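You operate a simulated robot arm through the tools that you are given. There is no shell and no other tool. Be economical: measure what you need, move in short steps, check, and stop when the job is done.

You are at the controls of a simulated two-armed robot. One attempt, no reset.

JOB
Change the filter in the short duct for the kind on its label.
Fine: hold the duct while you turn the ribbed yellow collar open, and again back to LOCK; the wrong filter goes on the green mat, the finished duct into the pink tote. Set down upright: round coarse filter, short duct. Where these are worked on the way, their far stop is far enough and under half their travel is too little: ribbed yellow collar.

It is judged by the outcome, as a careful person would: the job done as asked, and still so three seconds after it is handed in. It fails if anything else is knocked over, pushed out of place, dropped, spilled or broken.

ROBOT AND FRAMES
Two 6-joint arms with two-finger grippers on one trunk, on a base that drives. Base frame: it is fixed to the floor where the robot stands at the start and does not move with it; the origin is under the middle of the robot, x ahead of it, y to its left, z up; the surface under the hand at the start is at about z = 843. Lengths are in mm, angles in degrees, forces in N, time in s.
The left shoulder is at the start at [30, 178, 988], the right one opposite. With the tool pointing down near the work surface each hand reaches from about 400 to 840 mm from the robot's upright axis, wherever it stands, measured 20 degrees to its own side. Places, roughly: green work mat [500, 0, 800]; inside of the pink tote [500, -700, 800]; mouth of the short duct [500, 0, 1000]; ribbed yellow collar [500, 0, 1000]. Payload 2.54 kg a hand.
The tool frame of a hand sits at the grasp point between the pads (the TCP): z along the fingers, y along the line on which they close. The tips reach 30 mm beyond it. The gripper opens to 116 mm. The gripper's body begins 95 mm behind the TCP.
Orientation is that of the tool frame in the base frame, as [roll, pitch, yaw] about the fixed x, y, z axes, in that order (R = Rz(yaw) Ry(pitch) Rx(roll)). With the fingers straight down and closing along the base's y, the tool's x points along the base's -x, its y along +y and its z along -z.

CONTROLS
- The arms move only by the tool move_arm. It takes "left_rows", "right_rows" or both (then of equal length, played together; a hand with none holds still); each is a list that holds one entry, the list of rows, each a list of 7 numbers: the shift along the tool's x, y, z in cm, then the turn, a rotation vector about the tool's x, y, z in degrees, then the opening in per cent of the stroke, from 0 (shut) to 100 (fully open). In form: [[[dx, dy, dz, wx, wy, wz, jaw], ...]]. A call has 1 to 10 rows; each row is the pose to reach, as a shift and turn from the pose commanded when the call began, along the tool's axes at that moment. A row lasts 0.2 s, in which the tool goes at most 50 mm and 8.6 degrees; a call with a longer step from one row to the next is refused whole, and so is a gripper value outside its range. A pose out of reach is approached as far as the arm can. The call stops where the force on the tool passes 40 N (or 10 N more than at its start, if that is more) or the arm is blocked; 0.2 s more then pass. The fingers move at their own pace (about 153 mm/s each) and stop on an object; they squeeze with about 41 N. The grip force told is the motor's: it shows also when the fingers shut on nothing. Time passes only in rows, and 0.2 s behind the last, so rows that repeat a pose let the fingers close. The reply holds the time, the measured pose of the TCP, the force on the tool along the base axes, the opening and the grip force, in the units named above and with some noise, with the torque about the TCP (base axes, N m) and any sound that the robot's microphone picked up.
- Cameras (640 x 400 px; columns grow to the right, rows downward): "scene" is now at [41.3, -13.8, 1705.2]; the picture's right is [-0.21, -0.98, 0.00], its down [-0.78, 0.17, -0.60] and it looks along [0.59, -0.13, -0.80] (base axes); focal length 281 px, centre (320, 200). "left" rides on the left gripper at [69, 15, -122] in its tool frame; the picture's right is [-0.21, 0.98, 0.00], its down [-0.83, -0.18, -0.53] and it looks along [-0.52, -0.11, 0.85] (tool axes); focal length 251 px, centre (320, 200). "right" rides on the right gripper at [69, -15, -122] in its tool frame; the picture's right is [0.21, 0.98, 0.00], its down [-0.83, 0.18, -0.53] and it looks along [-0.52, 0.11, 0.85] (tool axes); focal length 251 px, centre (320, 200). There is no depth. A picture from a camera that has moved, and an enlarged one, comes with that camera's place and axes in the base frame and with its lens.
- capture(camera): a new picture of that camera. The clock stands still meanwhile.
- move_column(by): slides the trunk up (or, below 0, down) by that many mm; the arms and the scene camera ride with it, the base frame stays. It gives what a move gives, with no picture.
- base_move(legs): drives the robot by 1 to 6 legs, each [ahead, left, turn to the left] in mm, mm and degrees, along the robot's own axes; the way and the turn of a leg run together, so that a leg with both is an arc; at most 1500 mm and 180 degrees a leg. The arms and the cameras ride along, it lands a little off, and it stops where it bumps. It gives what a move gives.
- head_to(pan, tilt): turns the head with the scene camera to pan (to the left, within 143 degrees either way) and tilt (down, from -29 to 69), counted from straight ahead of the robot. It gives what a move gives.
- inspect(camera, box): a new picture of the part [left, top, right, bottom] of that camera's present view, enlarged. The clock stands still meanwhile.
- sign_off(): hands the job in; it is judged then, once.

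Work in short steps. Places have to be worked out from the pictures, the camera data and where the tool is seen: move nearer, look again, correct. Check each grasp and each placing, and mend what went wrong. You have 120 turns and 88 pictures in all, those below and enlarged ones among them. Open the grippers and draw the arms clear of the work before you hand the job in, unless the task says otherwise; then end with one line.

The tools are called after "Call:" as name(argument=value, ...) on one line, values as JSON. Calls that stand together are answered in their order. move_arm: Moves the arms, as the interface text tells. Its arguments: {"type":"object","properties":{"left_rows":{"type":"array","items":{"type":"array","items":{"type":"array","items":{"type":"number"}}}},"right_rows":{"type":"array","items":{"type":"array","items":{"type":"array","items":{"type":"number"}}}}},"required":[]} The other tools are called the same way: move_column (by) slides the trunk up or down; base_move (legs) drives the base; head_to (pan, tilt) turns the head that bears the scene camera; capture (camera) takes a picture; inspect (camera, box) takes an enlarged picture of a part of a camera's view; sign_off () hands the job in.

At the start:

```text
time: 0.0
left_ee_pos: [545.1, 71.3, 1343.8]
left_orientation: [-180.0, 0.0, -180.0]
left_contact_force: [-0.4, 0.2, 0.8]
left_torque: [-0.02, -0.03, 0.0]
left_opening: 116.0
left_gripper_force: 0.0
right_ee_pos: [416.3, -226.3, 1249.1]
right_orientation: [180.0, -0.1, 179.9]
right_contact_force: [-0.4, -0.7, 0.3]
right_torque: [-0.03, 0.01, -0.01]
right_opening: 115.9
right_gripper_force: 0.1
trunk travel left (down, up): [-200.0, 340.0]
robot x, y, heading: [-0.0, -1.7, 0.1]
head pan, tilt: [-12.1, 53.0]
```

scene: 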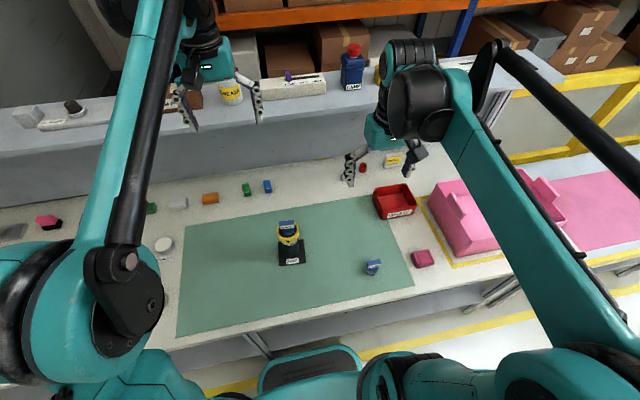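
right: 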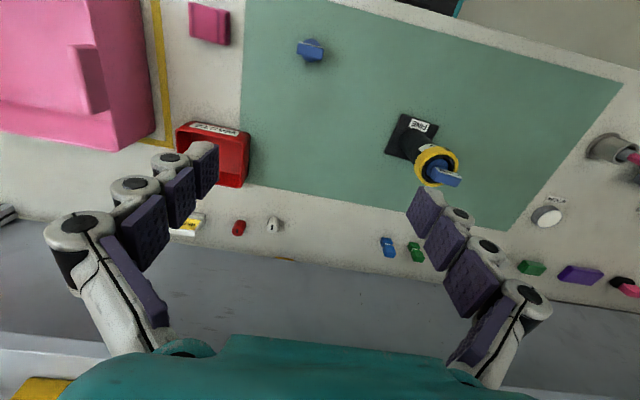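
left: 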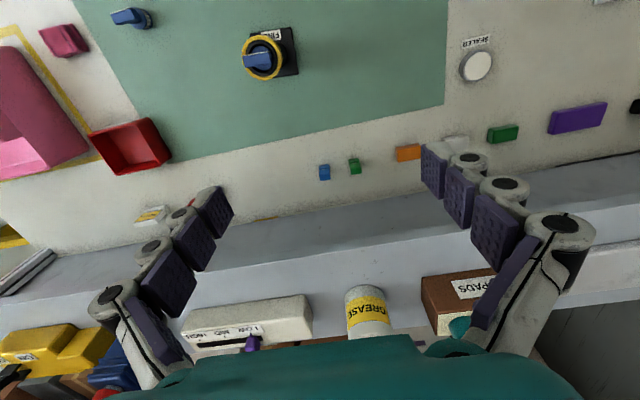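

I'll look closely at the duct, its label, and the filters about it.

Call:
inspect(camera="scene", box=[240, 200, 340, 280])

Call:
inspect(camera="left", box=[220, 10, 320, 90])

Call:
inspect(camera="scene", box=[330, 140, 450, 290])

Call:
inspect(camera="right", box=[360, 90, 480, 200])

```text
5.00 times, centred on (290, 240) of scene
camera zoom: at [41.3, -13.8, 1705.2], right [-0.21, -0.98, 0.0], down [-0.78, 0.17, -0.6], along [0.59, -0.13, -0.8], focal length 1404 px, centre (470, 0)
```

zoom: 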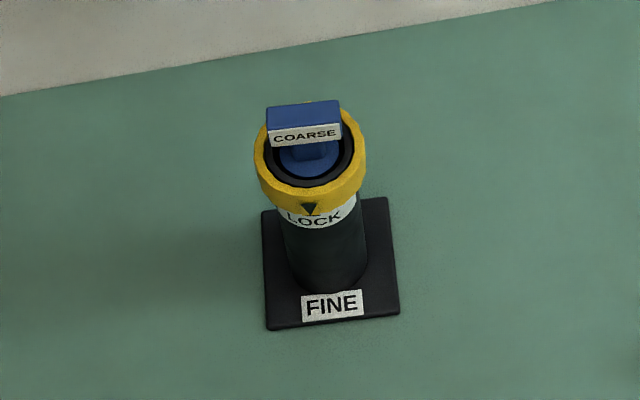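

```text
5.00 times, centred on (270, 50) of left
camera zoom: at [477.0, 86.9, 1467.0], right [0.21, 0.98, 0.0], down [0.83, -0.18, 0.53], along [0.52, -0.11, -0.85], focal length 1257 px, centre (570, 950)
```

zoom: 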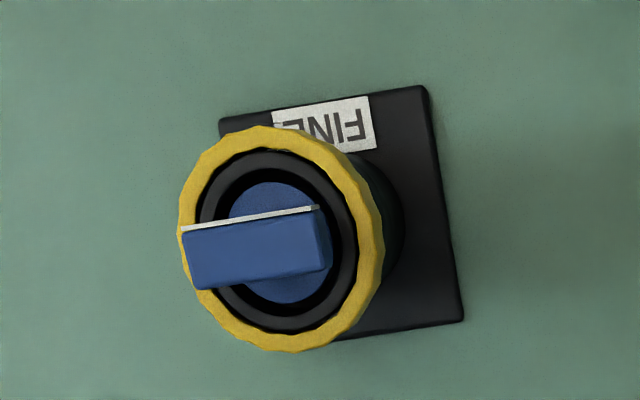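

```text
2.67 times, centred on (390, 215) of scene
camera zoom: at [41.3, -13.8, 1705.2], right [-0.21, -0.98, 0.0], down [-0.78, 0.17, -0.6], along [0.59, -0.13, -0.8], focal length 749 px, centre (133, 160)
```

zoom: 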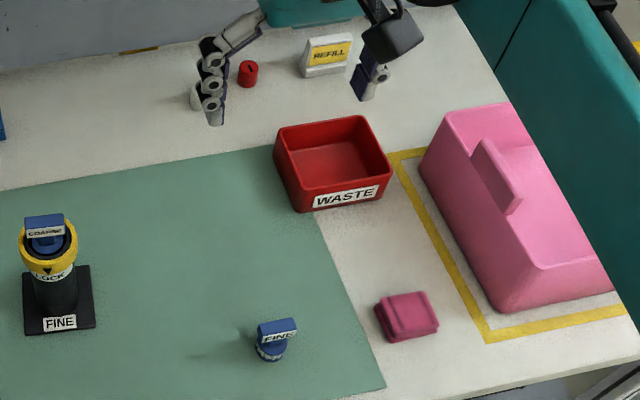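

```text
3.64 times, centred on (420, 145) of right
camera zoom: at [346.8, -241.4, 1370.9], right [-0.21, 0.98, 0.0], down [0.83, 0.18, 0.53], along [0.52, 0.11, -0.85], focal length 914 px, centre (-44, 400)
```

zoom: 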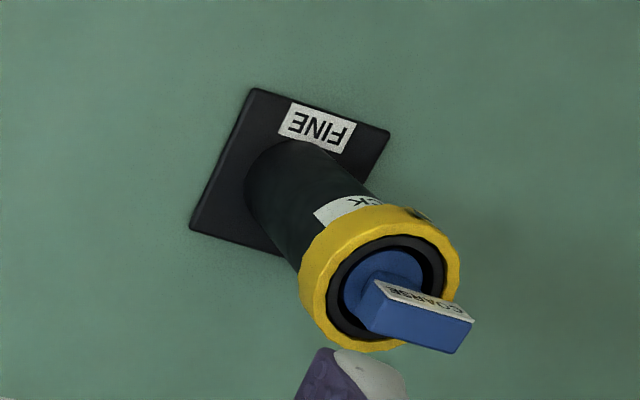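

The duct holds a COARSE filter, its label says FINE, and the FINE filter stands on the mat at right. I look at the tote and around the collar.

Call:
head_to(pan=-48, tilt=45)

Call:
capture(camera="scene")

Call:
inspect(camera="right", box=[270, 20, 350, 70])

```text
time: 1.0
left_ee_pos: [545.7, 72.3, 1344.9]
left_orientation: [180.0, 0.0, -179.9]
left_contact_force: [0.2, -0.1, -0.3]
left_torque: [0.02, -0.02, -0.01]
left_opening: 116.1
left_gripper_force: 0.0
right_ee_pos: [416.8, -226.5, 1248.0]
right_orientation: [180.0, 0.0, 180.0]
right_contact_force: [-0.9, -0.1, -0.3]
right_torque: [-0.01, 0.02, -0.02]
right_opening: 115.7
right_gripper_force: 0.2
trunk travel left (down, up): [-200.0, 340.0]
robot x, y, heading: [1.0, -0.2, 0.4]
head pan, tilt: [-48.0, 45.0]
```

```text
80 pictures are left
camera scene: at [23.3, -58.6, 1716.1], right [-0.74, -0.67, 0.0], down [-0.47, 0.53, -0.71], along [0.47, -0.53, -0.71], focal length 281 px, centre (320, 200)
```

scene: 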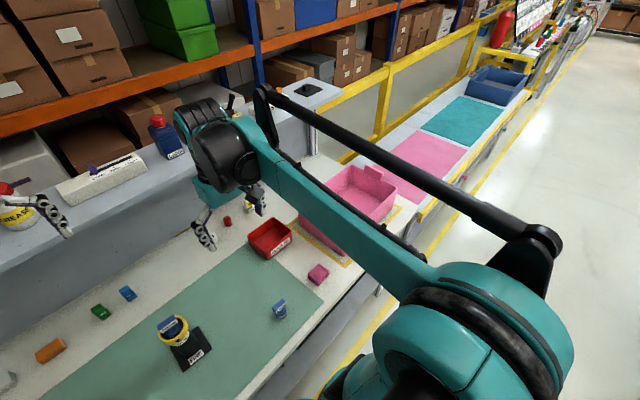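

```text
8.00 times, centred on (310, 45) of right
camera zoom: at [346.8, -241.4, 1370.9], right [-0.21, 0.98, 0.0], down [0.83, 0.18, 0.53], along [0.52, 0.11, -0.85], focal length 2012 px, centre (400, 1440)
```

zoom: 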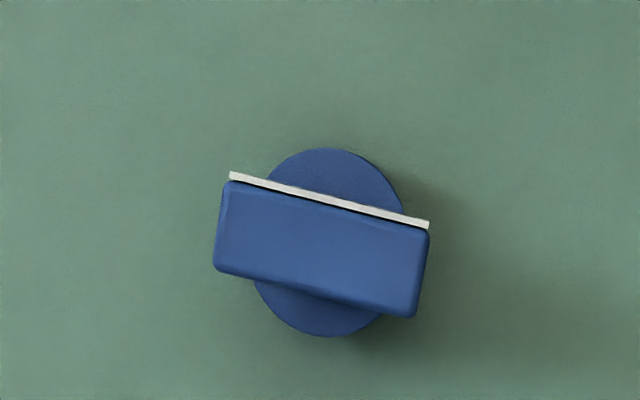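

The FINE filter stands near (361,-255) with its handle along y. The duct is near (480,-12). I start turning the left hand to a sideways approach from +y.

Call:
move_arm(left_rows=[[[0.65, 0.8, 1.9, 0, 0, -8.5, 100], [1.3, 1.6, 3.8, 0, 0, -17, 100], [1.95, 2.4, 5.7, 0, 0, -25.5, 100], [2.6, 3.2, 7.6, 0, 0, -34, 100], [3.25, 4.0, 9.5, 0, 0, -42.5, 100], [3.9, 4.8, 11.4, 0, 0, -51, 100], [4.55, 5.6, 13.3, 0, 0, -59.5, 100], [5.2, 6.4, 15.2, 0, 0, -68, 100], [5.85, 7.2, 17.1, 0, 0, -76.5, 100], [6.5, 8.0, 19, 0, 0, -85, 100]]])

```text
time: 3.2
left_ee_pos: [480.3, 151.4, 1154.7]
left_orientation: [180.0, 0.1, -94.7]
left_contact_force: [0.8, -0.4, -0.4]
left_torque: [0.01, 0.03, -0.01]
left_opening: 115.9
left_gripper_force: 0.1
right_ee_pos: [415.7, -225.7, 1248.8]
right_orientation: [-180.0, -0.1, -180.0]
right_contact_force: [0.0, 0.1, 0.2]
right_torque: [0.01, -0.02, -0.01]
right_opening: 116.0
right_gripper_force: 0.1
trunk travel left (down, up): [-200.0, 340.0]
robot x, y, heading: [-0.9, 1.9, -0.0]
head pan, tilt: [-48.0, 45.0]
```

Now tilt the fingers 60° so they point to -y and 30° down, lowering at the same time.

Call:
move_arm(left_rows=[[[-0.2, 0, 2, 0, 8.5, 0, 100], [-0.4, 0, 4, 0, 17, 0, 100], [-0.6, 0, 6, 0, 25.5, 0, 100], [-0.8, 0, 8, 0, 34, 0, 100], [-1, 0, 10, 0, 42.5, 0, 100], [-1.2, 0, 12, 0, 51, 0, 100], [-1.5, 0, 14, 0, 59, 0, 100]]])

Call:
capture(camera="left")

Call:
head_to(pan=0, tilt=55)

Call:
capture(camera="scene")

```text
time: 4.8
left_ee_pos: [483.2, 167.7, 1014.9]
left_orientation: [179.9, -59.3, -95.0]
left_contact_force: [0.0, 0.3, -0.2]
left_torque: [0.0, 0.04, 0.0]
left_opening: 116.1
left_gripper_force: 0.0
right_ee_pos: [416.9, -225.4, 1248.2]
right_orientation: [180.0, 0.0, 179.9]
right_contact_force: [0.2, -0.6, -0.3]
right_torque: [-0.02, 0.04, -0.03]
right_opening: 115.9
right_gripper_force: 0.0
trunk travel left (down, up): [-200.0, 340.0]
robot x, y, heading: [1.6, -1.5, 0.1]
head pan, tilt: [-48.0, 45.0]
```

```text
78 pictures are left
camera left: at [474.3, 238.0, 1136.5], right [-0.96, 0.2, -0.18], down [0.26, 0.86, -0.44], along [0.07, -0.47, -0.88], focal length 251 px, centre (320, 200)
```

left: 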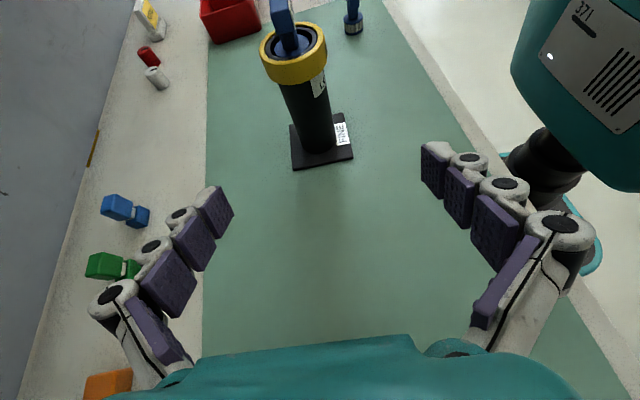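

```text
time: 6.0
left_ee_pos: [481.6, 166.9, 1015.2]
left_orientation: [180.0, -58.9, -95.0]
left_contact_force: [0.1, -0.2, -0.1]
left_torque: [-0.03, 0.02, 0.01]
left_opening: 115.8
left_gripper_force: 0.0
right_ee_pos: [415.8, -225.6, 1248.7]
right_orientation: [-180.0, 0.0, -180.0]
right_contact_force: [0.3, -0.1, -0.2]
right_torque: [-0.02, -0.01, -0.04]
right_opening: 115.9
right_gripper_force: 0.1
trunk travel left (down, up): [-200.0, 340.0]
robot x, y, heading: [-1.2, -0.2, -0.2]
head pan, tilt: [0.0, 55.0]
```

```text
77 pictures are left
camera scene: at [40.9, 1.7, 1702.7], right [0.0, -1.0, 0.0], down [-0.82, 0.0, -0.57], along [0.57, 0.0, -0.82], focal length 281 px, centre (320, 200)
```

scene: 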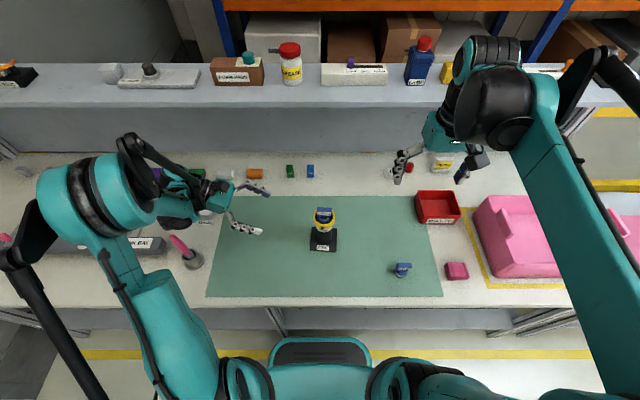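

The duct stands near (476,-9). I zoom in on the collar from this side to measure heights and look for the open mark.

Call:
inspect(camera="left", box=[240, 0, 370, 180])

Call:
inspect(camera="scene", box=[295, 195, 355, 255])

```text
2.22 times, centred on (305, 90) of left
camera zoom: at [473.4, 236.7, 1137.7], right [-0.96, 0.2, -0.18], down [0.26, 0.86, -0.43], along [0.07, -0.46, -0.88], focal length 559 px, centre (353, 444)
```

zoom: 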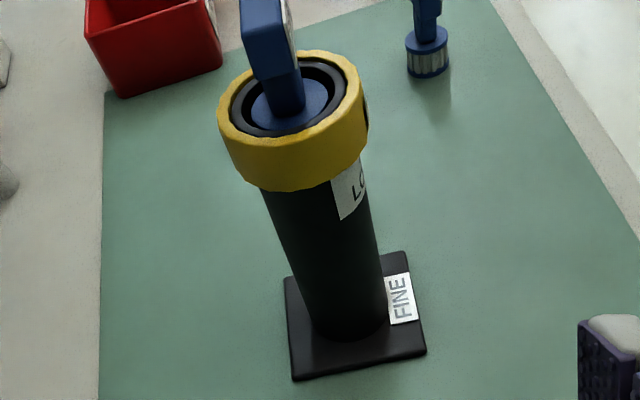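

```text
6.67 times, centred on (325, 225) of scene
camera zoom: at [40.9, 1.7, 1702.7], right [0.0, -1.0, 0.0], down [-0.82, 0.0, -0.57], along [0.57, 0.0, -0.82], focal length 1872 px, centre (287, 33)
```

zoom: 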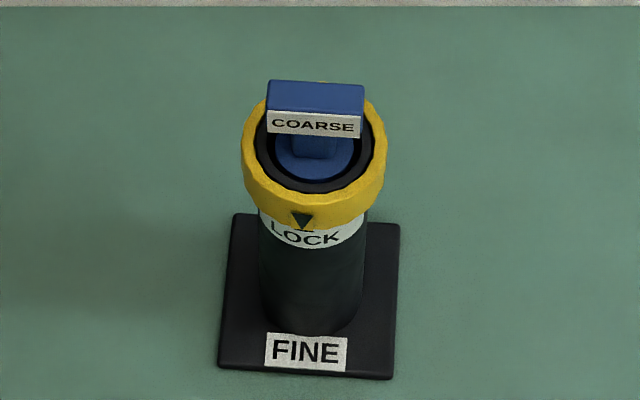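

No open mark is visible on the +y side. The collar is about z 975–995 with diameter 64; the tube is about 47 wide. I level the left hand and lower it to line up with the tube.

Call:
move_arm(left_rows=[[[-1.4, -0.2, 2.2, 0, 4.8, 0, 100], [-2.8, -0.4, 4.4, 0, 9.6, 0, 100], [-4.2, -0.7, 6.6, 0, 14.4, 0, 100], [-5.6, -0.9, 8.75, 0, 19, 0, 100], [-5.6, -0.9, 8.75, 0, 19, 0, 100]]])

Call:
capture(camera="left")

Call:
capture(camera="scene")

```text
time: 7.2
left_ee_pos: [485.7, 119.3, 921.9]
left_orientation: [-179.9, -78.1, -95.1]
left_contact_force: [-0.3, 0.7, 0.1]
left_torque: [0.0, -0.01, 0.01]
left_opening: 115.9
left_gripper_force: 0.2
right_ee_pos: [415.8, -226.1, 1248.9]
right_orientation: [179.9, 0.0, 180.0]
right_contact_force: [0.2, 0.2, 0.2]
right_torque: [0.04, -0.04, -0.02]
right_opening: 115.8
right_gripper_force: 0.0
trunk travel left (down, up): [-200.0, 340.0]
robot x, y, heading: [-0.6, -0.9, -0.0]
head pan, tilt: [0.0, 55.0]
```

```text
74 pictures are left
camera left: at [480.6, 225.8, 1015.0], right [-0.97, 0.13, -0.21], down [0.24, 0.67, -0.7], along [0.05, -0.73, -0.69], focal length 251 px, centre (320, 200)
```

left: 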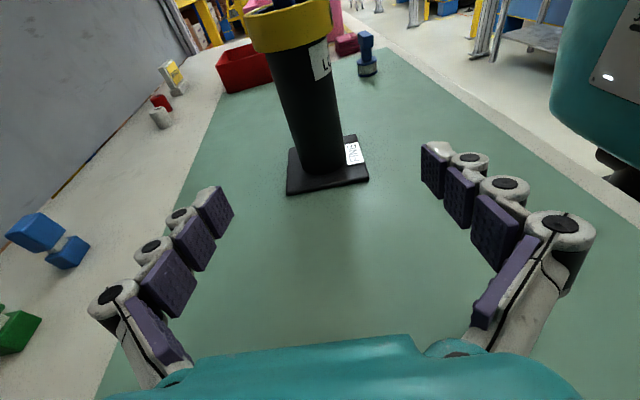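

```text
73 pictures are left
camera scene: at [40.3, 1.6, 1702.7], right [0.0, -1.0, 0.0], down [-0.82, 0.0, -0.57], along [0.57, 0.0, -0.82], focal length 281 px, centre (320, 200)
```

scene: 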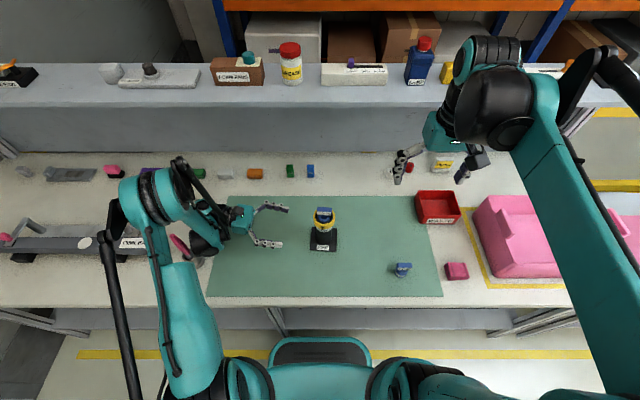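

Lined up with the tube. I advance 131 mm along the fingers to straddle it.

Call:
move_arm(left_rows=[[[0, -0.1, 3.3, 0, 0, 0, 100], [0, -0.2, 6.6, 0, 0, 0, 100], [0, -0.3, 9.9, 0, 0, 0, 100], [0, -0.34, 13.1, 0, 0, 0, 100], [0, -0.34, 13.1, 0, 0, 0, 100]]])

Call:
capture(camera="left")

Call:
inspect(camera="scene", box=[240, 170, 400, 270])

```text
time: 8.4
left_ee_pos: [510.6, -5.1, 907.8]
left_orientation: [179.9, -78.1, -95.0]
left_contact_force: [0.8, 0.8, -1.1]
left_torque: [0.02, 0.0, -0.03]
left_opening: 115.9
left_gripper_force: 0.2
left hand out of reach, approached as far as the arm can: row 1, 2, 3, 4, 5
right_ee_pos: [416.1, -225.5, 1246.8]
right_orientation: [180.0, 0.0, -180.0]
right_contact_force: [0.3, -0.4, 0.8]
right_torque: [-0.04, 0.01, -0.02]
right_opening: 115.9
right_gripper_force: 0.1
trunk travel left (down, up): [-200.0, 340.0]
robot x, y, heading: [-0.4, -4.4, -0.1]
head pan, tilt: [0.0, 55.0]
```

```text
72 pictures are left
camera left: at [506.4, 101.2, 1000.4], right [-0.97, 0.13, -0.21], down [0.24, 0.68, -0.7], along [0.05, -0.73, -0.69], focal length 251 px, centre (320, 200)
```

left: 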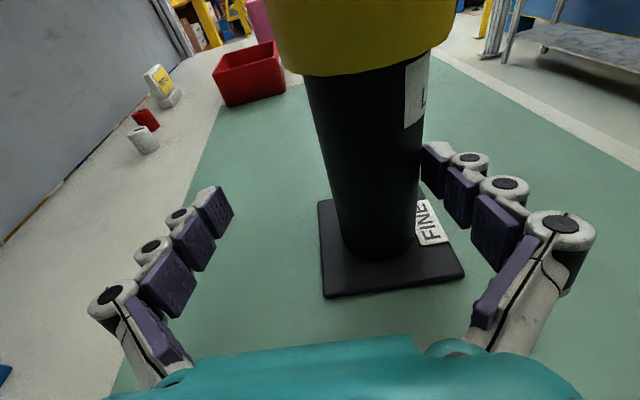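

```text
4.00 times, centred on (320, 220) of scene
camera zoom: at [40.8, 2.6, 1702.7], right [0.0, -1.0, 0.0], down [-0.82, 0.0, -0.57], along [0.57, 0.0, -0.82], focal length 1123 px, centre (320, 120)
```

zoom: 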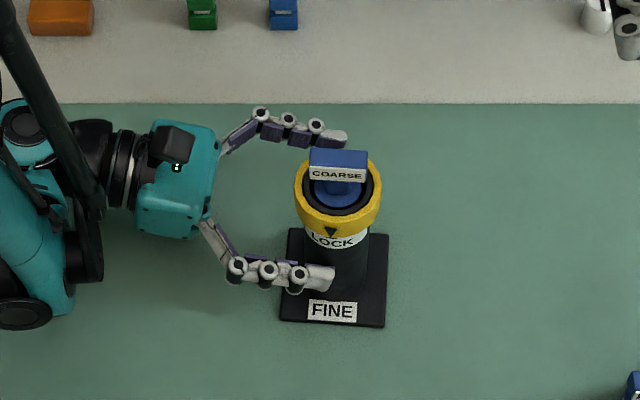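

The left hand hit an inner reach limit (x 510 instead of 478). I back it off, drive the base back 90 mm for more room, then re-approach.

Call:
move_arm(left_rows=[[[0, 0, -4, 0, 0, 0, 100], [0, 0, -8, 0, 0, 0, 100], [0, 0, -12, 0, 0, 0, 100], [0, 0, -12, 0, 0, 0, 100]]])

Call:
base_move(legs=[[-90, 0, 0]])

```text
time: 9.4
left_ee_pos: [522.5, 111.6, 932.1]
left_orientation: [179.9, -78.0, -95.1]
left_contact_force: [0.8, -0.4, -0.2]
left_torque: [-0.02, -0.03, 0.01]
left_opening: 116.0
left_gripper_force: 0.0
right_ee_pos: [416.1, -227.2, 1248.5]
right_orientation: [179.9, 0.1, -179.9]
right_contact_force: [0.3, 0.4, -0.1]
right_torque: [0.01, -0.05, -0.04]
right_opening: 116.0
right_gripper_force: 0.1
trunk travel left (down, up): [-200.0, 340.0]
robot x, y, heading: [0.0, 1.4, -0.1]
head pan, tilt: [0.0, 55.0]
```

```text
time: 10.5
left_ee_pos: [429.0, 111.6, 931.6]
left_orientation: [-179.7, -78.0, -95.3]
left_contact_force: [-0.2, 0.8, 0.3]
left_torque: [0.03, 0.02, 0.03]
left_opening: 115.9
left_gripper_force: 0.0
right_ee_pos: [322.7, -226.5, 1248.3]
right_orientation: [179.9, 0.1, 179.9]
right_contact_force: [-0.3, -0.4, 0.3]
right_torque: [-0.01, -0.04, -0.01]
right_opening: 116.3
right_gripper_force: 0.1
trunk travel left (down, up): [-200.0, 340.0]
robot x, y, heading: [-91.5, 3.1, -0.0]
head pan, tilt: [0.0, 55.0]
```

Now re-centre sideways (x≈487) before advancing.

Call:
move_arm(left_rows=[[[-0.5, -3, -0.1, 0, 0, 0, 100], [-1.1, -5.8, -0.3, 0, 0, 0, 100], [-1.1, -5.8, -0.3, 0, 0, 0, 100]]])

Call:
capture(camera="left")

```text
time: 11.3
left_ee_pos: [490.6, 112.5, 921.0]
left_orientation: [-179.9, -78.0, -95.0]
left_contact_force: [0.2, 0.3, 0.2]
left_torque: [0.02, 0.03, 0.01]
left_opening: 116.2
left_gripper_force: 0.0
right_ee_pos: [324.4, -227.0, 1248.1]
right_orientation: [179.9, 0.0, 180.0]
right_contact_force: [-0.3, 0.0, 0.4]
right_torque: [0.0, 0.01, 0.0]
right_opening: 116.0
right_gripper_force: 0.1
trunk travel left (down, up): [-200.0, 340.0]
robot x, y, heading: [-91.9, -0.9, -0.0]
head pan, tilt: [0.0, 55.0]
```

```text
70 pictures are left
camera left: at [485.3, 218.2, 1015.0], right [-0.97, 0.13, -0.21], down [0.24, 0.68, -0.7], along [0.05, -0.73, -0.69], focal length 251 px, centre (320, 200)
```

left: 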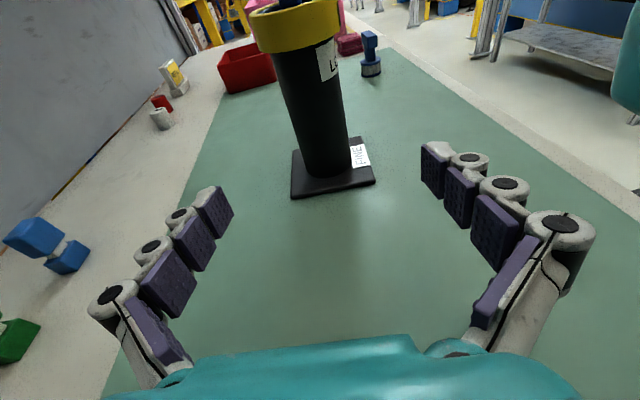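

Tube axis again near x=478. Advance 125 mm.

Call:
move_arm(left_rows=[[[0, 0.1, 3.2, 0, 0, 0, 100], [0, 0.1, 6.4, 0, 0, 0, 100], [0, 0.17, 9.6, 0, 0, 0, 100], [0, 0.17, 12.5, 0, 0, 0, 100], [0, 0.17, 12.5, 0, 0, 0, 100]]])

Call:
capture(camera="left")

Call:
capture(camera="scene")

```text
time: 12.5
left_ee_pos: [477.9, -10.5, 895.6]
left_orientation: [180.0, -78.0, -95.0]
left_contact_force: [0.4, 0.1, 0.7]
left_torque: [0.01, -0.01, 0.0]
left_opening: 116.0
left_gripper_force: 0.1
right_ee_pos: [325.1, -226.3, 1249.5]
right_orientation: [-180.0, 0.0, 180.0]
right_contact_force: [-0.7, 0.2, 0.5]
right_torque: [-0.02, 0.02, -0.04]
right_opening: 116.1
right_gripper_force: 0.0
trunk travel left (down, up): [-200.0, 340.0]
robot x, y, heading: [-91.5, 1.9, 0.3]
head pan, tilt: [0.0, 55.0]
```

```text
69 pictures are left
camera left: at [472.6, 95.9, 988.6], right [-0.97, 0.13, -0.21], down [0.24, 0.68, -0.7], along [0.05, -0.73, -0.69], focal length 251 px, centre (320, 200)
```

left: 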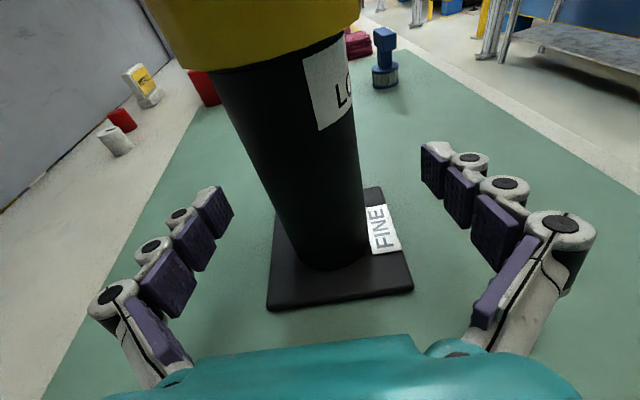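

```text
68 pictures are left
camera scene: at [-50.1, 2.3, 1702.7], right [0.0, -1.0, 0.0], down [-0.82, 0.0, -0.57], along [0.57, 0.0, -0.82], focal length 281 px, centre (320, 200)
```

scene: 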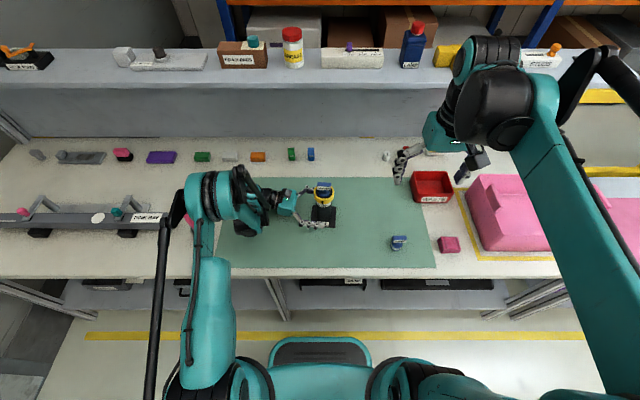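

The tube is centred within a few mm. I shift 4 mm and close the left hand on the tube.

Call:
move_arm(left_rows=[[[0, -0.4, 0, 0, 0, 0, 100], [0, -0.4, 0, 0, 0, 0, 70], [0, -0.4, 0, 0, 0, 0, 50], [0, -0.4, 0, 0, 0, 0, 30], [0, -0.4, 0, 0, 0, 0, 0], [0, -0.4, 0, 0, 0, 0, 0]]])

Call:
capture(camera="left")

Call:
inspect(camera="scene", box=[260, 150, 380, 240])

```text
time: 13.9
left_ee_pos: [480.6, -10.4, 895.8]
left_orientation: [-180.0, -78.0, -95.0]
left_contact_force: [1.3, 0.7, 2.1]
left_torque: [-0.03, 0.11, 0.0]
left_opening: 49.2
left_gripper_force: 41.0
right_ee_pos: [325.1, -225.1, 1249.1]
right_orientation: [180.0, 0.1, -179.9]
right_contact_force: [0.0, 0.1, -0.1]
right_torque: [0.03, -0.02, -0.01]
right_opening: 115.9
right_gripper_force: 0.0
trunk travel left (down, up): [-200.0, 340.0]
robot x, y, heading: [-91.7, 0.9, -0.0]
head pan, tilt: [0.0, 55.0]
```

```text
67 pictures are left
camera left: at [476.6, 95.8, 989.0], right [-0.97, 0.13, -0.21], down [0.24, 0.68, -0.7], along [0.05, -0.73, -0.69], focal length 251 px, centre (320, 200)
```

left: 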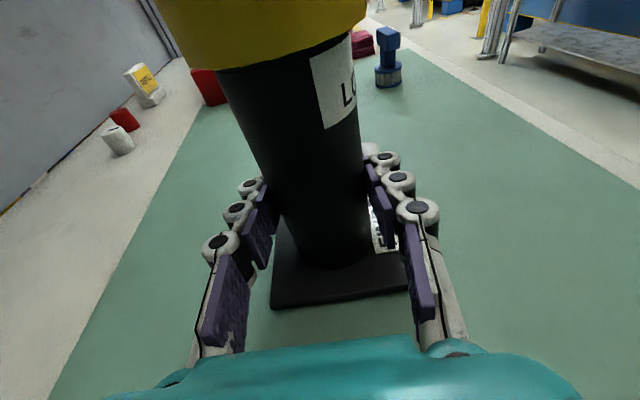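

```text
4.44 times, centred on (320, 195) of scene
camera zoom: at [-50.0, 1.8, 1702.7], right [0.0, -1.0, 0.0], down [-0.82, 0.0, -0.57], along [0.57, 0.0, -0.82], focal length 1248 px, centre (320, 222)
```

zoom: 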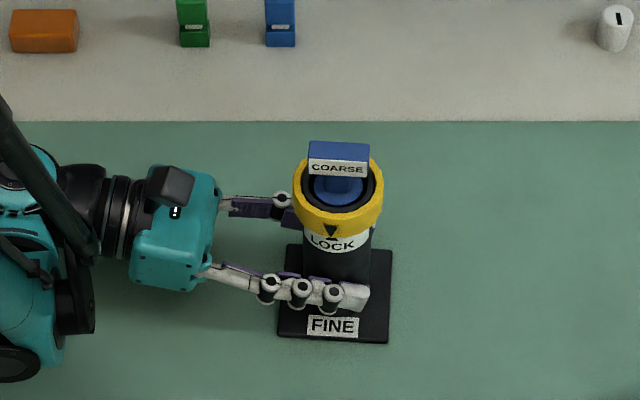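

The duct is held (49 mm). I check the -y side of the collar from the right-hand camera for an OPEN mark.

Call:
capture(camera="right")

```text
65 pictures are left
camera right: at [255.6, -241.5, 1370.9], right [-0.21, 0.98, 0.0], down [0.83, 0.18, 0.53], along [0.52, 0.11, -0.85], focal length 251 px, centre (320, 200)
```

right: 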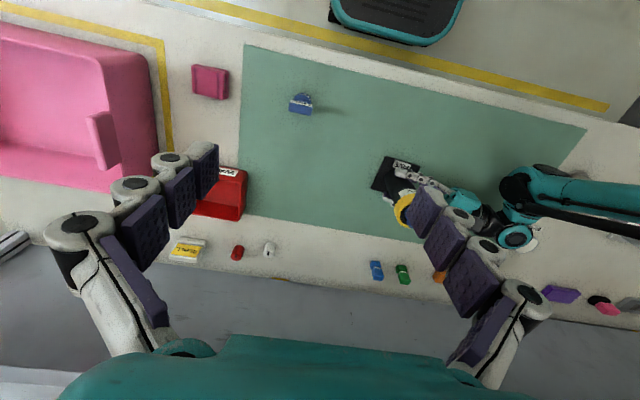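

I move the right hand towards the duct, stopping to the side for a view of the collar's right side.

Call:
move_arm(right_rows=[[[-3.1, 1.7, 2, 0, 0, 0, 100], [-6.2, 3.4, 4, 0, 0, 0, 100], [-9.3, 5.1, 6, 0, 0, 0, 100], [-12.4, 6.8, 8, 0, 0, 0, 100], [-15.5, 8.5, 9.9, 0, 0, 0, 100], [-15.5, 8.5, 9.9, 0, 0, 0, 100]]])

Call:
capture(camera="right")

```text
time: 15.3
left_ee_pos: [480.3, -10.6, 895.5]
left_orientation: [179.9, -78.0, -95.1]
left_contact_force: [-1.2, -0.5, 2.8]
left_torque: [-0.24, 0.2, -0.02]
left_opening: 49.2
left_gripper_force: 41.6
right_ee_pos: [478.5, -142.8, 1149.0]
right_orientation: [180.0, 0.0, 180.0]
right_contact_force: [0.3, -0.9, 0.8]
right_torque: [-0.01, -0.02, 0.05]
right_opening: 116.2
right_gripper_force: 0.2
trunk travel left (down, up): [-200.0, 340.0]
robot x, y, heading: [-91.3, 1.0, -0.1]
head pan, tilt: [0.0, 55.0]
```

```text
64 pictures are left
camera right: at [410.7, -157.3, 1272.0], right [-0.21, 0.98, 0.0], down [0.83, 0.18, 0.53], along [0.52, 0.11, -0.85], focal length 251 px, centre (320, 200)
```

right: 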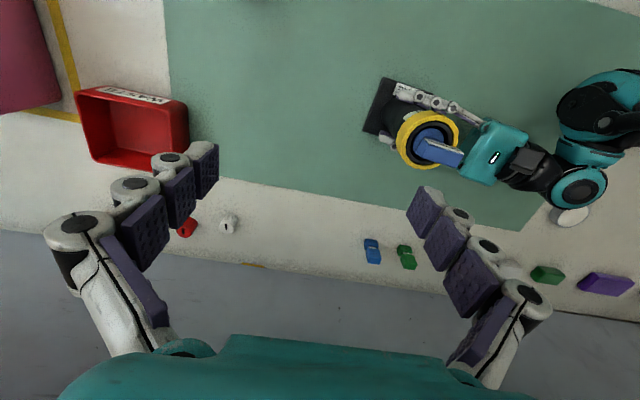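

No open mark visible; I'll test turning counter-clockwise first. Move right hand above the collar at z≈1100.

Call:
move_arm(right_rows=[[[0, 4.3, 0, 0, 0, 0, 100], [0, 8.6, 1, 0, 0, 0, 100], [0, 12.9, 2.5, 0, 0, 0, 100], [0, 12.9, 4.9, 0, 0, 0, 100], [0, 12.9, 4.9, 0, 0, 0, 100]]])

Call:
capture(camera="right")

Call:
inspect(camera="scene", box=[240, 130, 400, 240])

```text
time: 16.5
left_ee_pos: [482.1, -11.1, 895.9]
left_orientation: [180.0, -78.0, -95.0]
left_contact_force: [0.2, -0.5, 2.7]
left_torque: [-0.17, 0.1, 0.0]
left_opening: 49.3
left_gripper_force: 40.9
right_ee_pos: [479.9, -13.1, 1101.0]
right_orientation: [-180.0, 0.0, -180.0]
right_contact_force: [-1.1, 0.7, 0.3]
right_torque: [0.0, 0.0, -0.03]
right_opening: 115.9
right_gripper_force: 0.1
trunk travel left (down, up): [-200.0, 340.0]
robot x, y, heading: [-91.1, -2.9, -0.0]
head pan, tilt: [0.0, 55.0]
```

```text
63 pictures are left
camera right: at [410.4, -28.3, 1223.2], right [-0.21, 0.98, 0.0], down [0.83, 0.18, 0.53], along [0.52, 0.11, -0.85], focal length 251 px, centre (320, 200)
```

right: 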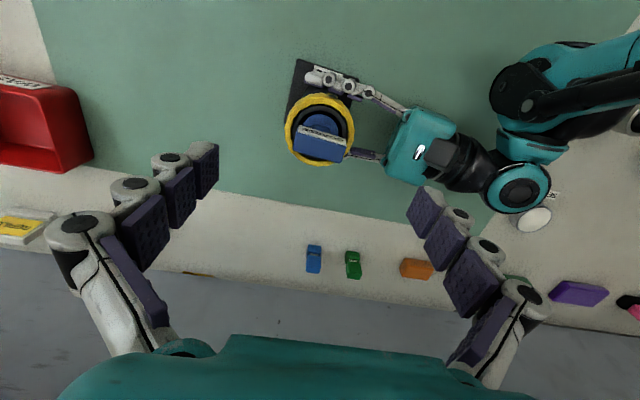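

```text
3.64 times, centred on (320, 185) of scene
camera zoom: at [-50.2, 2.0, 1702.7], right [0.0, -1.0, 0.0], down [-0.82, 0.0, -0.57], along [0.57, 0.0, -0.82], focal length 1021 px, centre (320, 254)
```

zoom: 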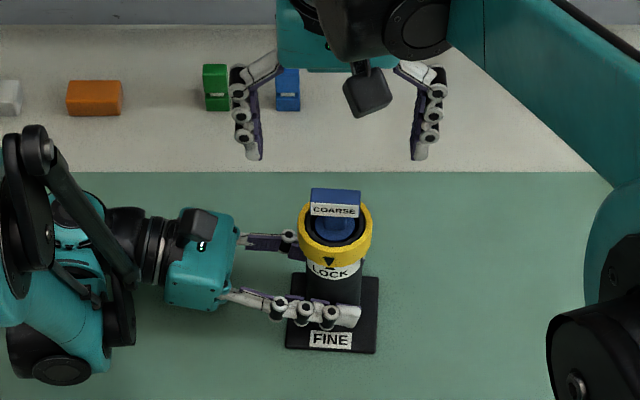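

Collar centre is about (477,-14). I narrow the jaws to 75%, centre, and descend to z≈988.

Call:
move_arm(right_rows=[[[0.2, -0.1, 0, 0, 0, 0, 75], [0.2, -0.1, 2, 0, 0, 0, 75], [0.2, -0.1, 5, 0, 0, 0, 75], [0.2, -0.1, 8, 0, 0, 0, 75], [0.2, -0.1, 10, 0, 0, 0, 75], [0.2, -0.1, 11.3, 0, 0, 0, 75], [0.2, -0.1, 11.3, 0, 0, 0, 75]]])

Call:
capture(camera="right")

Call:
inspect(camera="scene", box=[240, 130, 400, 240])

```text
time: 18.1
left_ee_pos: [482.1, -9.2, 895.2]
left_orientation: [180.0, -78.0, -95.0]
left_contact_force: [-0.3, -0.7, 1.4]
left_torque: [-0.13, 0.19, -0.02]
left_opening: 49.7
left_gripper_force: 41.3
right_ee_pos: [476.5, -13.1, 987.8]
right_orientation: [180.0, 0.0, 180.0]
right_contact_force: [0.3, 0.7, 0.2]
right_torque: [-0.02, 0.02, 0.0]
right_opening: 87.3
right_gripper_force: 0.0
trunk travel left (down, up): [-200.0, 340.0]
robot x, y, heading: [-89.7, 2.5, -0.0]
head pan, tilt: [0.0, 55.0]
```

```text
61 pictures are left
camera right: at [408.6, -28.5, 1109.5], right [-0.21, 0.98, 0.0], down [0.83, 0.18, 0.53], along [0.52, 0.11, -0.85], focal length 251 px, centre (320, 200)
```

right: 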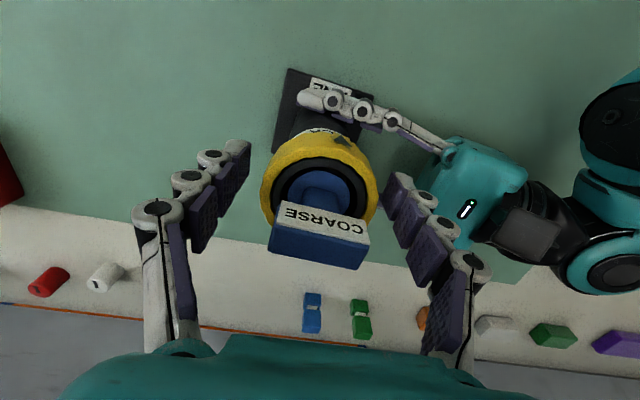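

```text
3.64 times, centred on (320, 185) of scene
camera zoom: at [-50.2, 1.9, 1702.7], right [0.0, -1.0, 0.0], down [-0.82, 0.0, -0.57], along [0.57, 0.0, -0.82], focal length 1021 px, centre (320, 254)
```

zoom: 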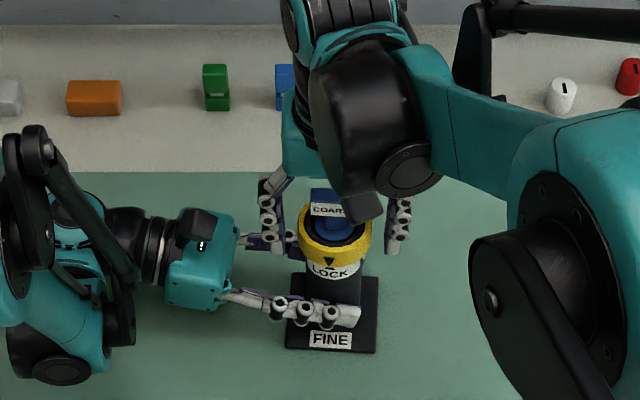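

The fingers straddle the collar evenly. Closing on it.

Call:
move_arm(right_rows=[[[0, 0, 0, 0, 0, 0, 60], [0, 0, 0, 0, 0, 0, 40], [0, 0, 0, 0, 0, 0, 0], [0, 0, 0, 0, 0, 0, 0]]])

```text
time: 19.1
left_ee_pos: [481.6, -10.2, 895.2]
left_orientation: [-180.0, -78.0, -95.0]
left_contact_force: [0.5, -2.5, 0.4]
left_torque: [-0.07, 0.11, 0.07]
left_opening: 49.1
left_gripper_force: 40.4
right_ee_pos: [478.3, -12.9, 986.5]
right_orientation: [179.9, 0.0, 180.0]
right_contact_force: [0.5, 2.5, 5.6]
right_torque: [0.16, -0.06, -0.06]
right_opening: 62.2
right_gripper_force: 40.6
trunk travel left (down, up): [-200.0, 340.0]
robot x, y, heading: [-94.0, 0.3, 0.1]
head pan, tilt: [0.0, 55.0]
```

Gripped (62 mm). A small test turn counter-clockwise seen from above (12°).

Call:
move_arm(right_rows=[[[0, 0, 0, 0, 0, -4, 0], [0, 0, 0, 0, 0, -8, 0], [0, 0, 0, 0, 0, -12, 0]]])

Call:
inspect(camera="scene", box=[290, 170, 350, 220])

```text
time: 19.9
left_ee_pos: [481.1, -9.9, 896.5]
left_orientation: [-179.9, -78.0, -95.2]
left_contact_force: [-3.5, 0.8, -0.5]
left_torque: [0.08, -0.14, 0.51]
left_opening: 48.7
left_gripper_force: 41.4
right_ee_pos: [477.4, -13.8, 987.5]
right_orientation: [-180.0, 0.0, -168.0]
right_contact_force: [1.8, 0.1, 5.2]
right_torque: [-0.05, 0.18, -0.64]
right_opening: 62.1
right_gripper_force: 40.7
trunk travel left (down, up): [-200.0, 340.0]
robot x, y, heading: [-92.2, 0.9, 0.5]
head pan, tilt: [0.0, 55.0]
```

```text
8.00 times, centred on (320, 195) of scene
camera zoom: at [-50.4, 2.0, 1702.7], right [0.0, -1.0, 0.0], down [-0.82, 0.0, -0.57], along [0.57, 0.0, -0.82], focal length 2246 px, centre (320, 240)
```

zoom: 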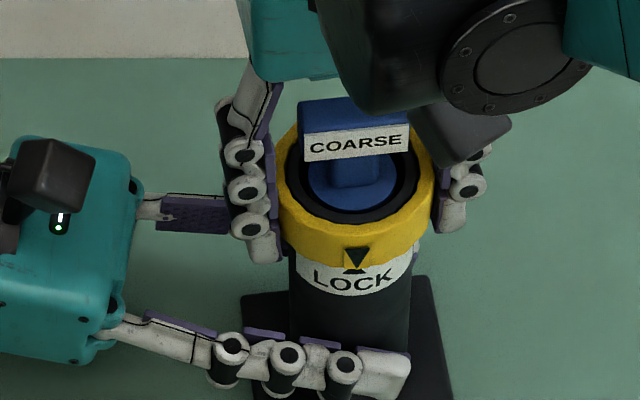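

The whole duct turned in the left grip (arrow still at LOCK), so that is the stop direction. I turn clockwise instead, a little past the start.

Call:
move_arm(right_rows=[[[0, 0, 0, 0, 0, 5, 0], [0, 0, 0, 0, 0, 10, 0], [0, 0, 0, 0, 0, 15, 0], [0, 0, 0, 0, 0, 20, 0], [0, 0, 0, 0, 0, 24, 0]]])

Call:
inspect(camera="scene", box=[290, 170, 350, 220])

```text
time: 21.1
left_ee_pos: [481.9, -10.6, 895.5]
left_orientation: [180.0, -78.0, -95.0]
left_contact_force: [-3.1, -5.9, -4.0]
left_torque: [0.48, -0.3, -0.02]
left_opening: 48.6
left_gripper_force: 40.9
right_ee_pos: [476.9, -12.0, 987.2]
right_orientation: [179.9, 0.0, 167.8]
right_contact_force: [5.5, 8.3, 10.7]
right_torque: [0.13, -0.08, 0.06]
right_opening: 62.4
right_gripper_force: 40.9
trunk travel left (down, up): [-200.0, 340.0]
robot x, y, heading: [-90.6, -0.3, -0.0]
head pan, tilt: [0.0, 55.0]
```

```text
8.00 times, centred on (320, 195) of scene
camera zoom: at [-50.4, 2.3, 1702.7], right [0.0, -1.0, 0.0], down [-0.82, 0.0, -0.57], along [0.57, 0.0, -0.82], focal length 2246 px, centre (320, 240)
```

zoom: 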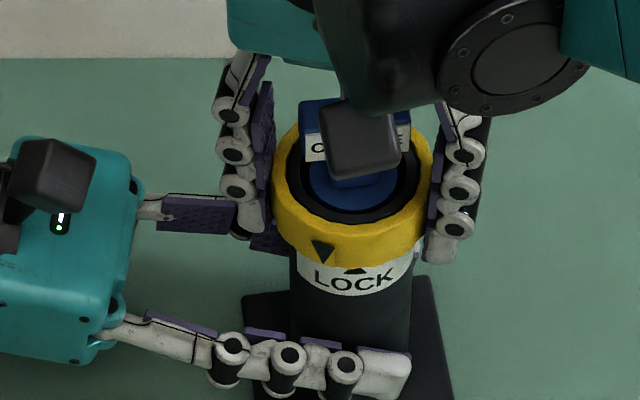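

The collar now turns against the label — clockwise opens. I carry on to find the far stop.

Call:
move_arm(right_rows=[[[0, 0, 0, 0, 0, 6, 0], [0, 0, 0, 0, 0, 12, 0], [0, 0, 0, 0, 0, 18, 0], [0, 0, 0, 0, 0, 24, 0], [0, 0, 0, 0, 0, 30, 0]]])

Call:
inspect(camera="scene", box=[290, 170, 350, 220])

```text
time: 22.3
left_ee_pos: [481.0, -11.3, 896.8]
left_orientation: [-179.8, -78.2, -95.3]
left_contact_force: [-10.3, -24.0, 2.6]
left_torque: [0.77, -0.3, -0.22]
left_opening: 48.8
left_gripper_force: 40.9
right_ee_pos: [476.6, -10.8, 987.9]
right_orientation: [179.9, 0.0, 137.9]
right_contact_force: [11.1, 24.5, 9.4]
right_torque: [0.88, -0.25, 0.35]
right_opening: 61.1
right_gripper_force: 41.5
trunk travel left (down, up): [-200.0, 340.0]
robot x, y, heading: [-93.5, 1.9, -0.0]
head pan, tilt: [0.0, 55.0]
```

```text
8.00 times, centred on (320, 195) of scene
camera zoom: at [-51.0, 2.0, 1702.7], right [0.0, -1.0, 0.0], down [-0.82, 0.0, -0.57], along [0.57, 0.0, -0.82], focal length 2246 px, centre (320, 240)
```

zoom: 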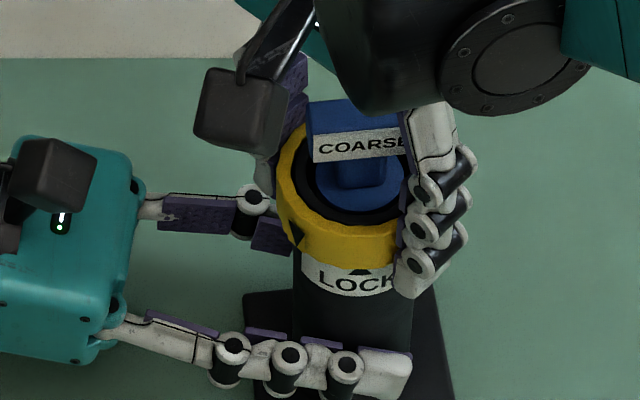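

The arrow has gone about 40°, but side force grew to 24 N from my being a bit off-axis; I shift ~4 mm to relieve while turning on.

Call:
move_arm(right_rows=[[[0.1, 0.35, 0, 0, 0, 0, 0], [0.1, 0.35, 0, 0, 0, 5, 0], [0.1, 0.35, 0, 0, 0, 10, 0], [0.1, 0.35, 0, 0, 0, 15, 0], [0.1, 0.35, 0, 0, 0, 20, 0]]])

Call:
inspect(camera="scene", box=[290, 170, 350, 220])

```text
time: 23.5
left_ee_pos: [481.6, -11.6, 896.4]
left_orientation: [-179.8, -78.0, -95.1]
left_contact_force: [-1.9, -10.6, 8.8]
left_torque: [0.07, -0.38, -0.38]
left_opening: 50.1
left_gripper_force: 40.8
right_ee_pos: [478.7, -8.7, 987.4]
right_orientation: [-180.0, -0.1, 118.0]
right_contact_force: [1.8, 8.8, -2.5]
right_torque: [0.34, 0.43, 0.55]
right_opening: 60.5
right_gripper_force: 41.0
trunk travel left (down, up): [-200.0, 340.0]
robot x, y, heading: [-92.9, -1.2, -0.3]
head pan, tilt: [0.0, 55.0]
```

```text
8.00 times, centred on (320, 195) of scene
camera zoom: at [-50.3, 1.7, 1702.6], right [0.0, -1.0, 0.0], down [-0.82, 0.0, -0.57], along [0.57, 0.0, -0.82], focal length 2246 px, centre (320, 240)
```

zoom: 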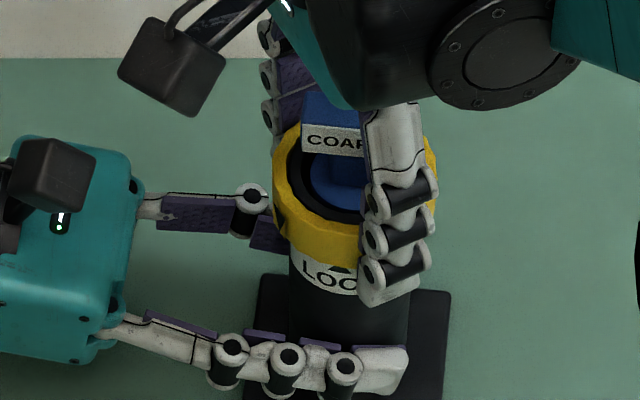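

The duct itself seems to have turned back in the left grip; I check arrow and label from the left camera.

Call:
capture(camera="left")

Call:
capture(camera="right")

```text
55 pictures are left
camera left: at [476.5, 95.6, 989.1], right [-0.97, 0.13, -0.21], down [0.24, 0.68, -0.7], along [0.05, -0.73, -0.69], focal length 251 px, centre (320, 200)
```

left: 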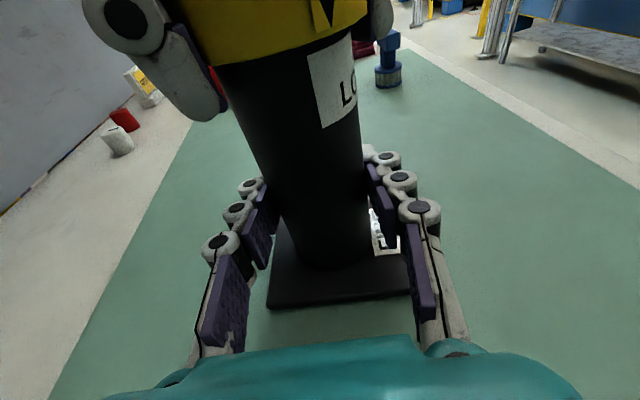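

```text
54 pictures are left
camera right: at [433.5, 44.0, 1109.7], right [0.76, 0.65, 0.0], down [0.55, -0.65, 0.53], along [0.34, -0.41, -0.85], focal length 251 px, centre (320, 200)
```

right: 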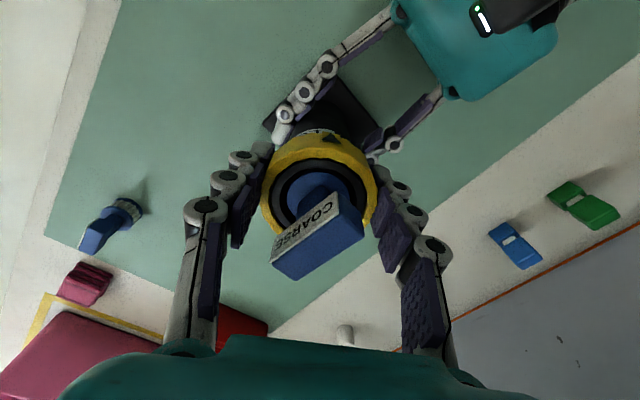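

Collar ≈60° from LOCK relative to the tube. I push 8° further to confirm it's the stop.

Call:
move_arm(right_rows=[[[0, 0, 0, 0, 0, 4, 0], [0, 0, 0, 0, 0, 8, 0]]])

Call:
capture(camera="left")

```text
time: 24.1
left_ee_pos: [480.6, -11.4, 896.1]
left_orientation: [179.9, -78.0, -95.0]
left_contact_force: [-3.4, -16.7, 6.6]
left_torque: [-0.02, -0.09, -0.38]
left_opening: 48.9
left_gripper_force: 40.8
right_ee_pos: [479.6, -8.4, 988.2]
right_orientation: [179.9, -0.2, 109.9]
right_contact_force: [5.4, 14.8, -1.3]
right_torque: [1.13, -0.04, 0.54]
right_opening: 60.4
right_gripper_force: 41.2
trunk travel left (down, up): [-200.0, 340.0]
robot x, y, heading: [-93.0, 2.0, -0.1]
head pan, tilt: [0.0, 55.0]
```

```text
53 pictures are left
camera left: at [476.4, 95.5, 989.0], right [-0.97, 0.13, -0.21], down [0.24, 0.68, -0.7], along [0.05, -0.73, -0.69], focal length 251 px, centre (320, 200)
```

left: 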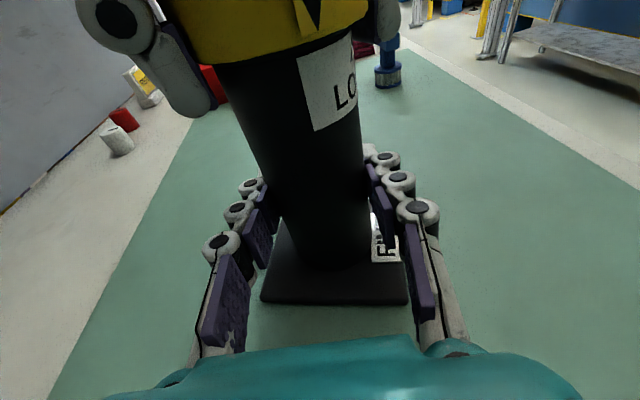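

Label and arrow moved together: the far stop is reached. I release the collar and rise.

Call:
move_arm(right_rows=[[[0, 0, 0, 0, 0, 0, 50], [0, 0, 0, 0, 0, 0, 75], [0, 0, 0, 0, 0, 0, 75], [0, 0, -4, 0, 0, 0, 75], [0, 0, -8, 0, 0, 0, 75], [0, 0, -11.7, 0, 0, 0, 75], [0, 0, -11.7, 0, 0, 0, 75]]])

Call:
capture(camera="right")

```text
time: 25.7
left_ee_pos: [480.5, -11.4, 895.4]
left_orientation: [180.0, -78.0, -95.1]
left_contact_force: [-0.3, -0.1, 1.3]
left_torque: [-0.12, -0.05, -0.02]
left_opening: 48.7
left_gripper_force: 41.2
right_ee_pos: [479.4, -10.0, 1105.3]
right_orientation: [-179.9, 0.0, 110.0]
right_contact_force: [0.7, -0.5, 0.1]
right_torque: [0.0, -0.02, -0.01]
right_opening: 87.1
right_gripper_force: 0.0
trunk travel left (down, up): [-200.0, 340.0]
robot x, y, heading: [-90.8, 0.6, 0.1]
head pan, tilt: [0.0, 55.0]
```

```text
52 pictures are left
camera right: at [442.1, 49.8, 1227.3], right [0.84, 0.54, 0.0], down [0.45, -0.71, 0.53], along [0.29, -0.45, -0.85], focal length 251 px, centre (320, 200)
```

right: 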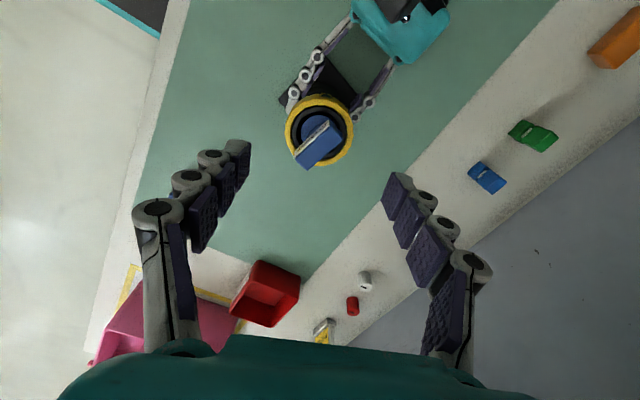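

Zoom in on the handle to get its direction.

Call:
inspect(camera="right", box=[270, 80, 370, 180])

```text
4.00 times, centred on (320, 130) of right
camera zoom: at [442.1, 49.8, 1227.3], right [0.84, 0.54, 0.0], down [0.45, -0.71, 0.53], along [0.29, -0.45, -0.85], focal length 1006 px, centre (320, 480)
```

zoom: 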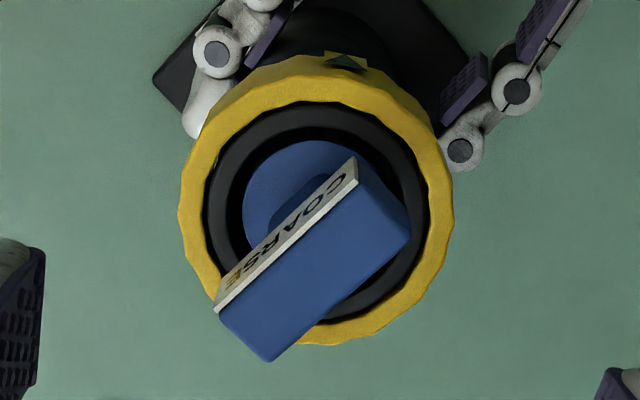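

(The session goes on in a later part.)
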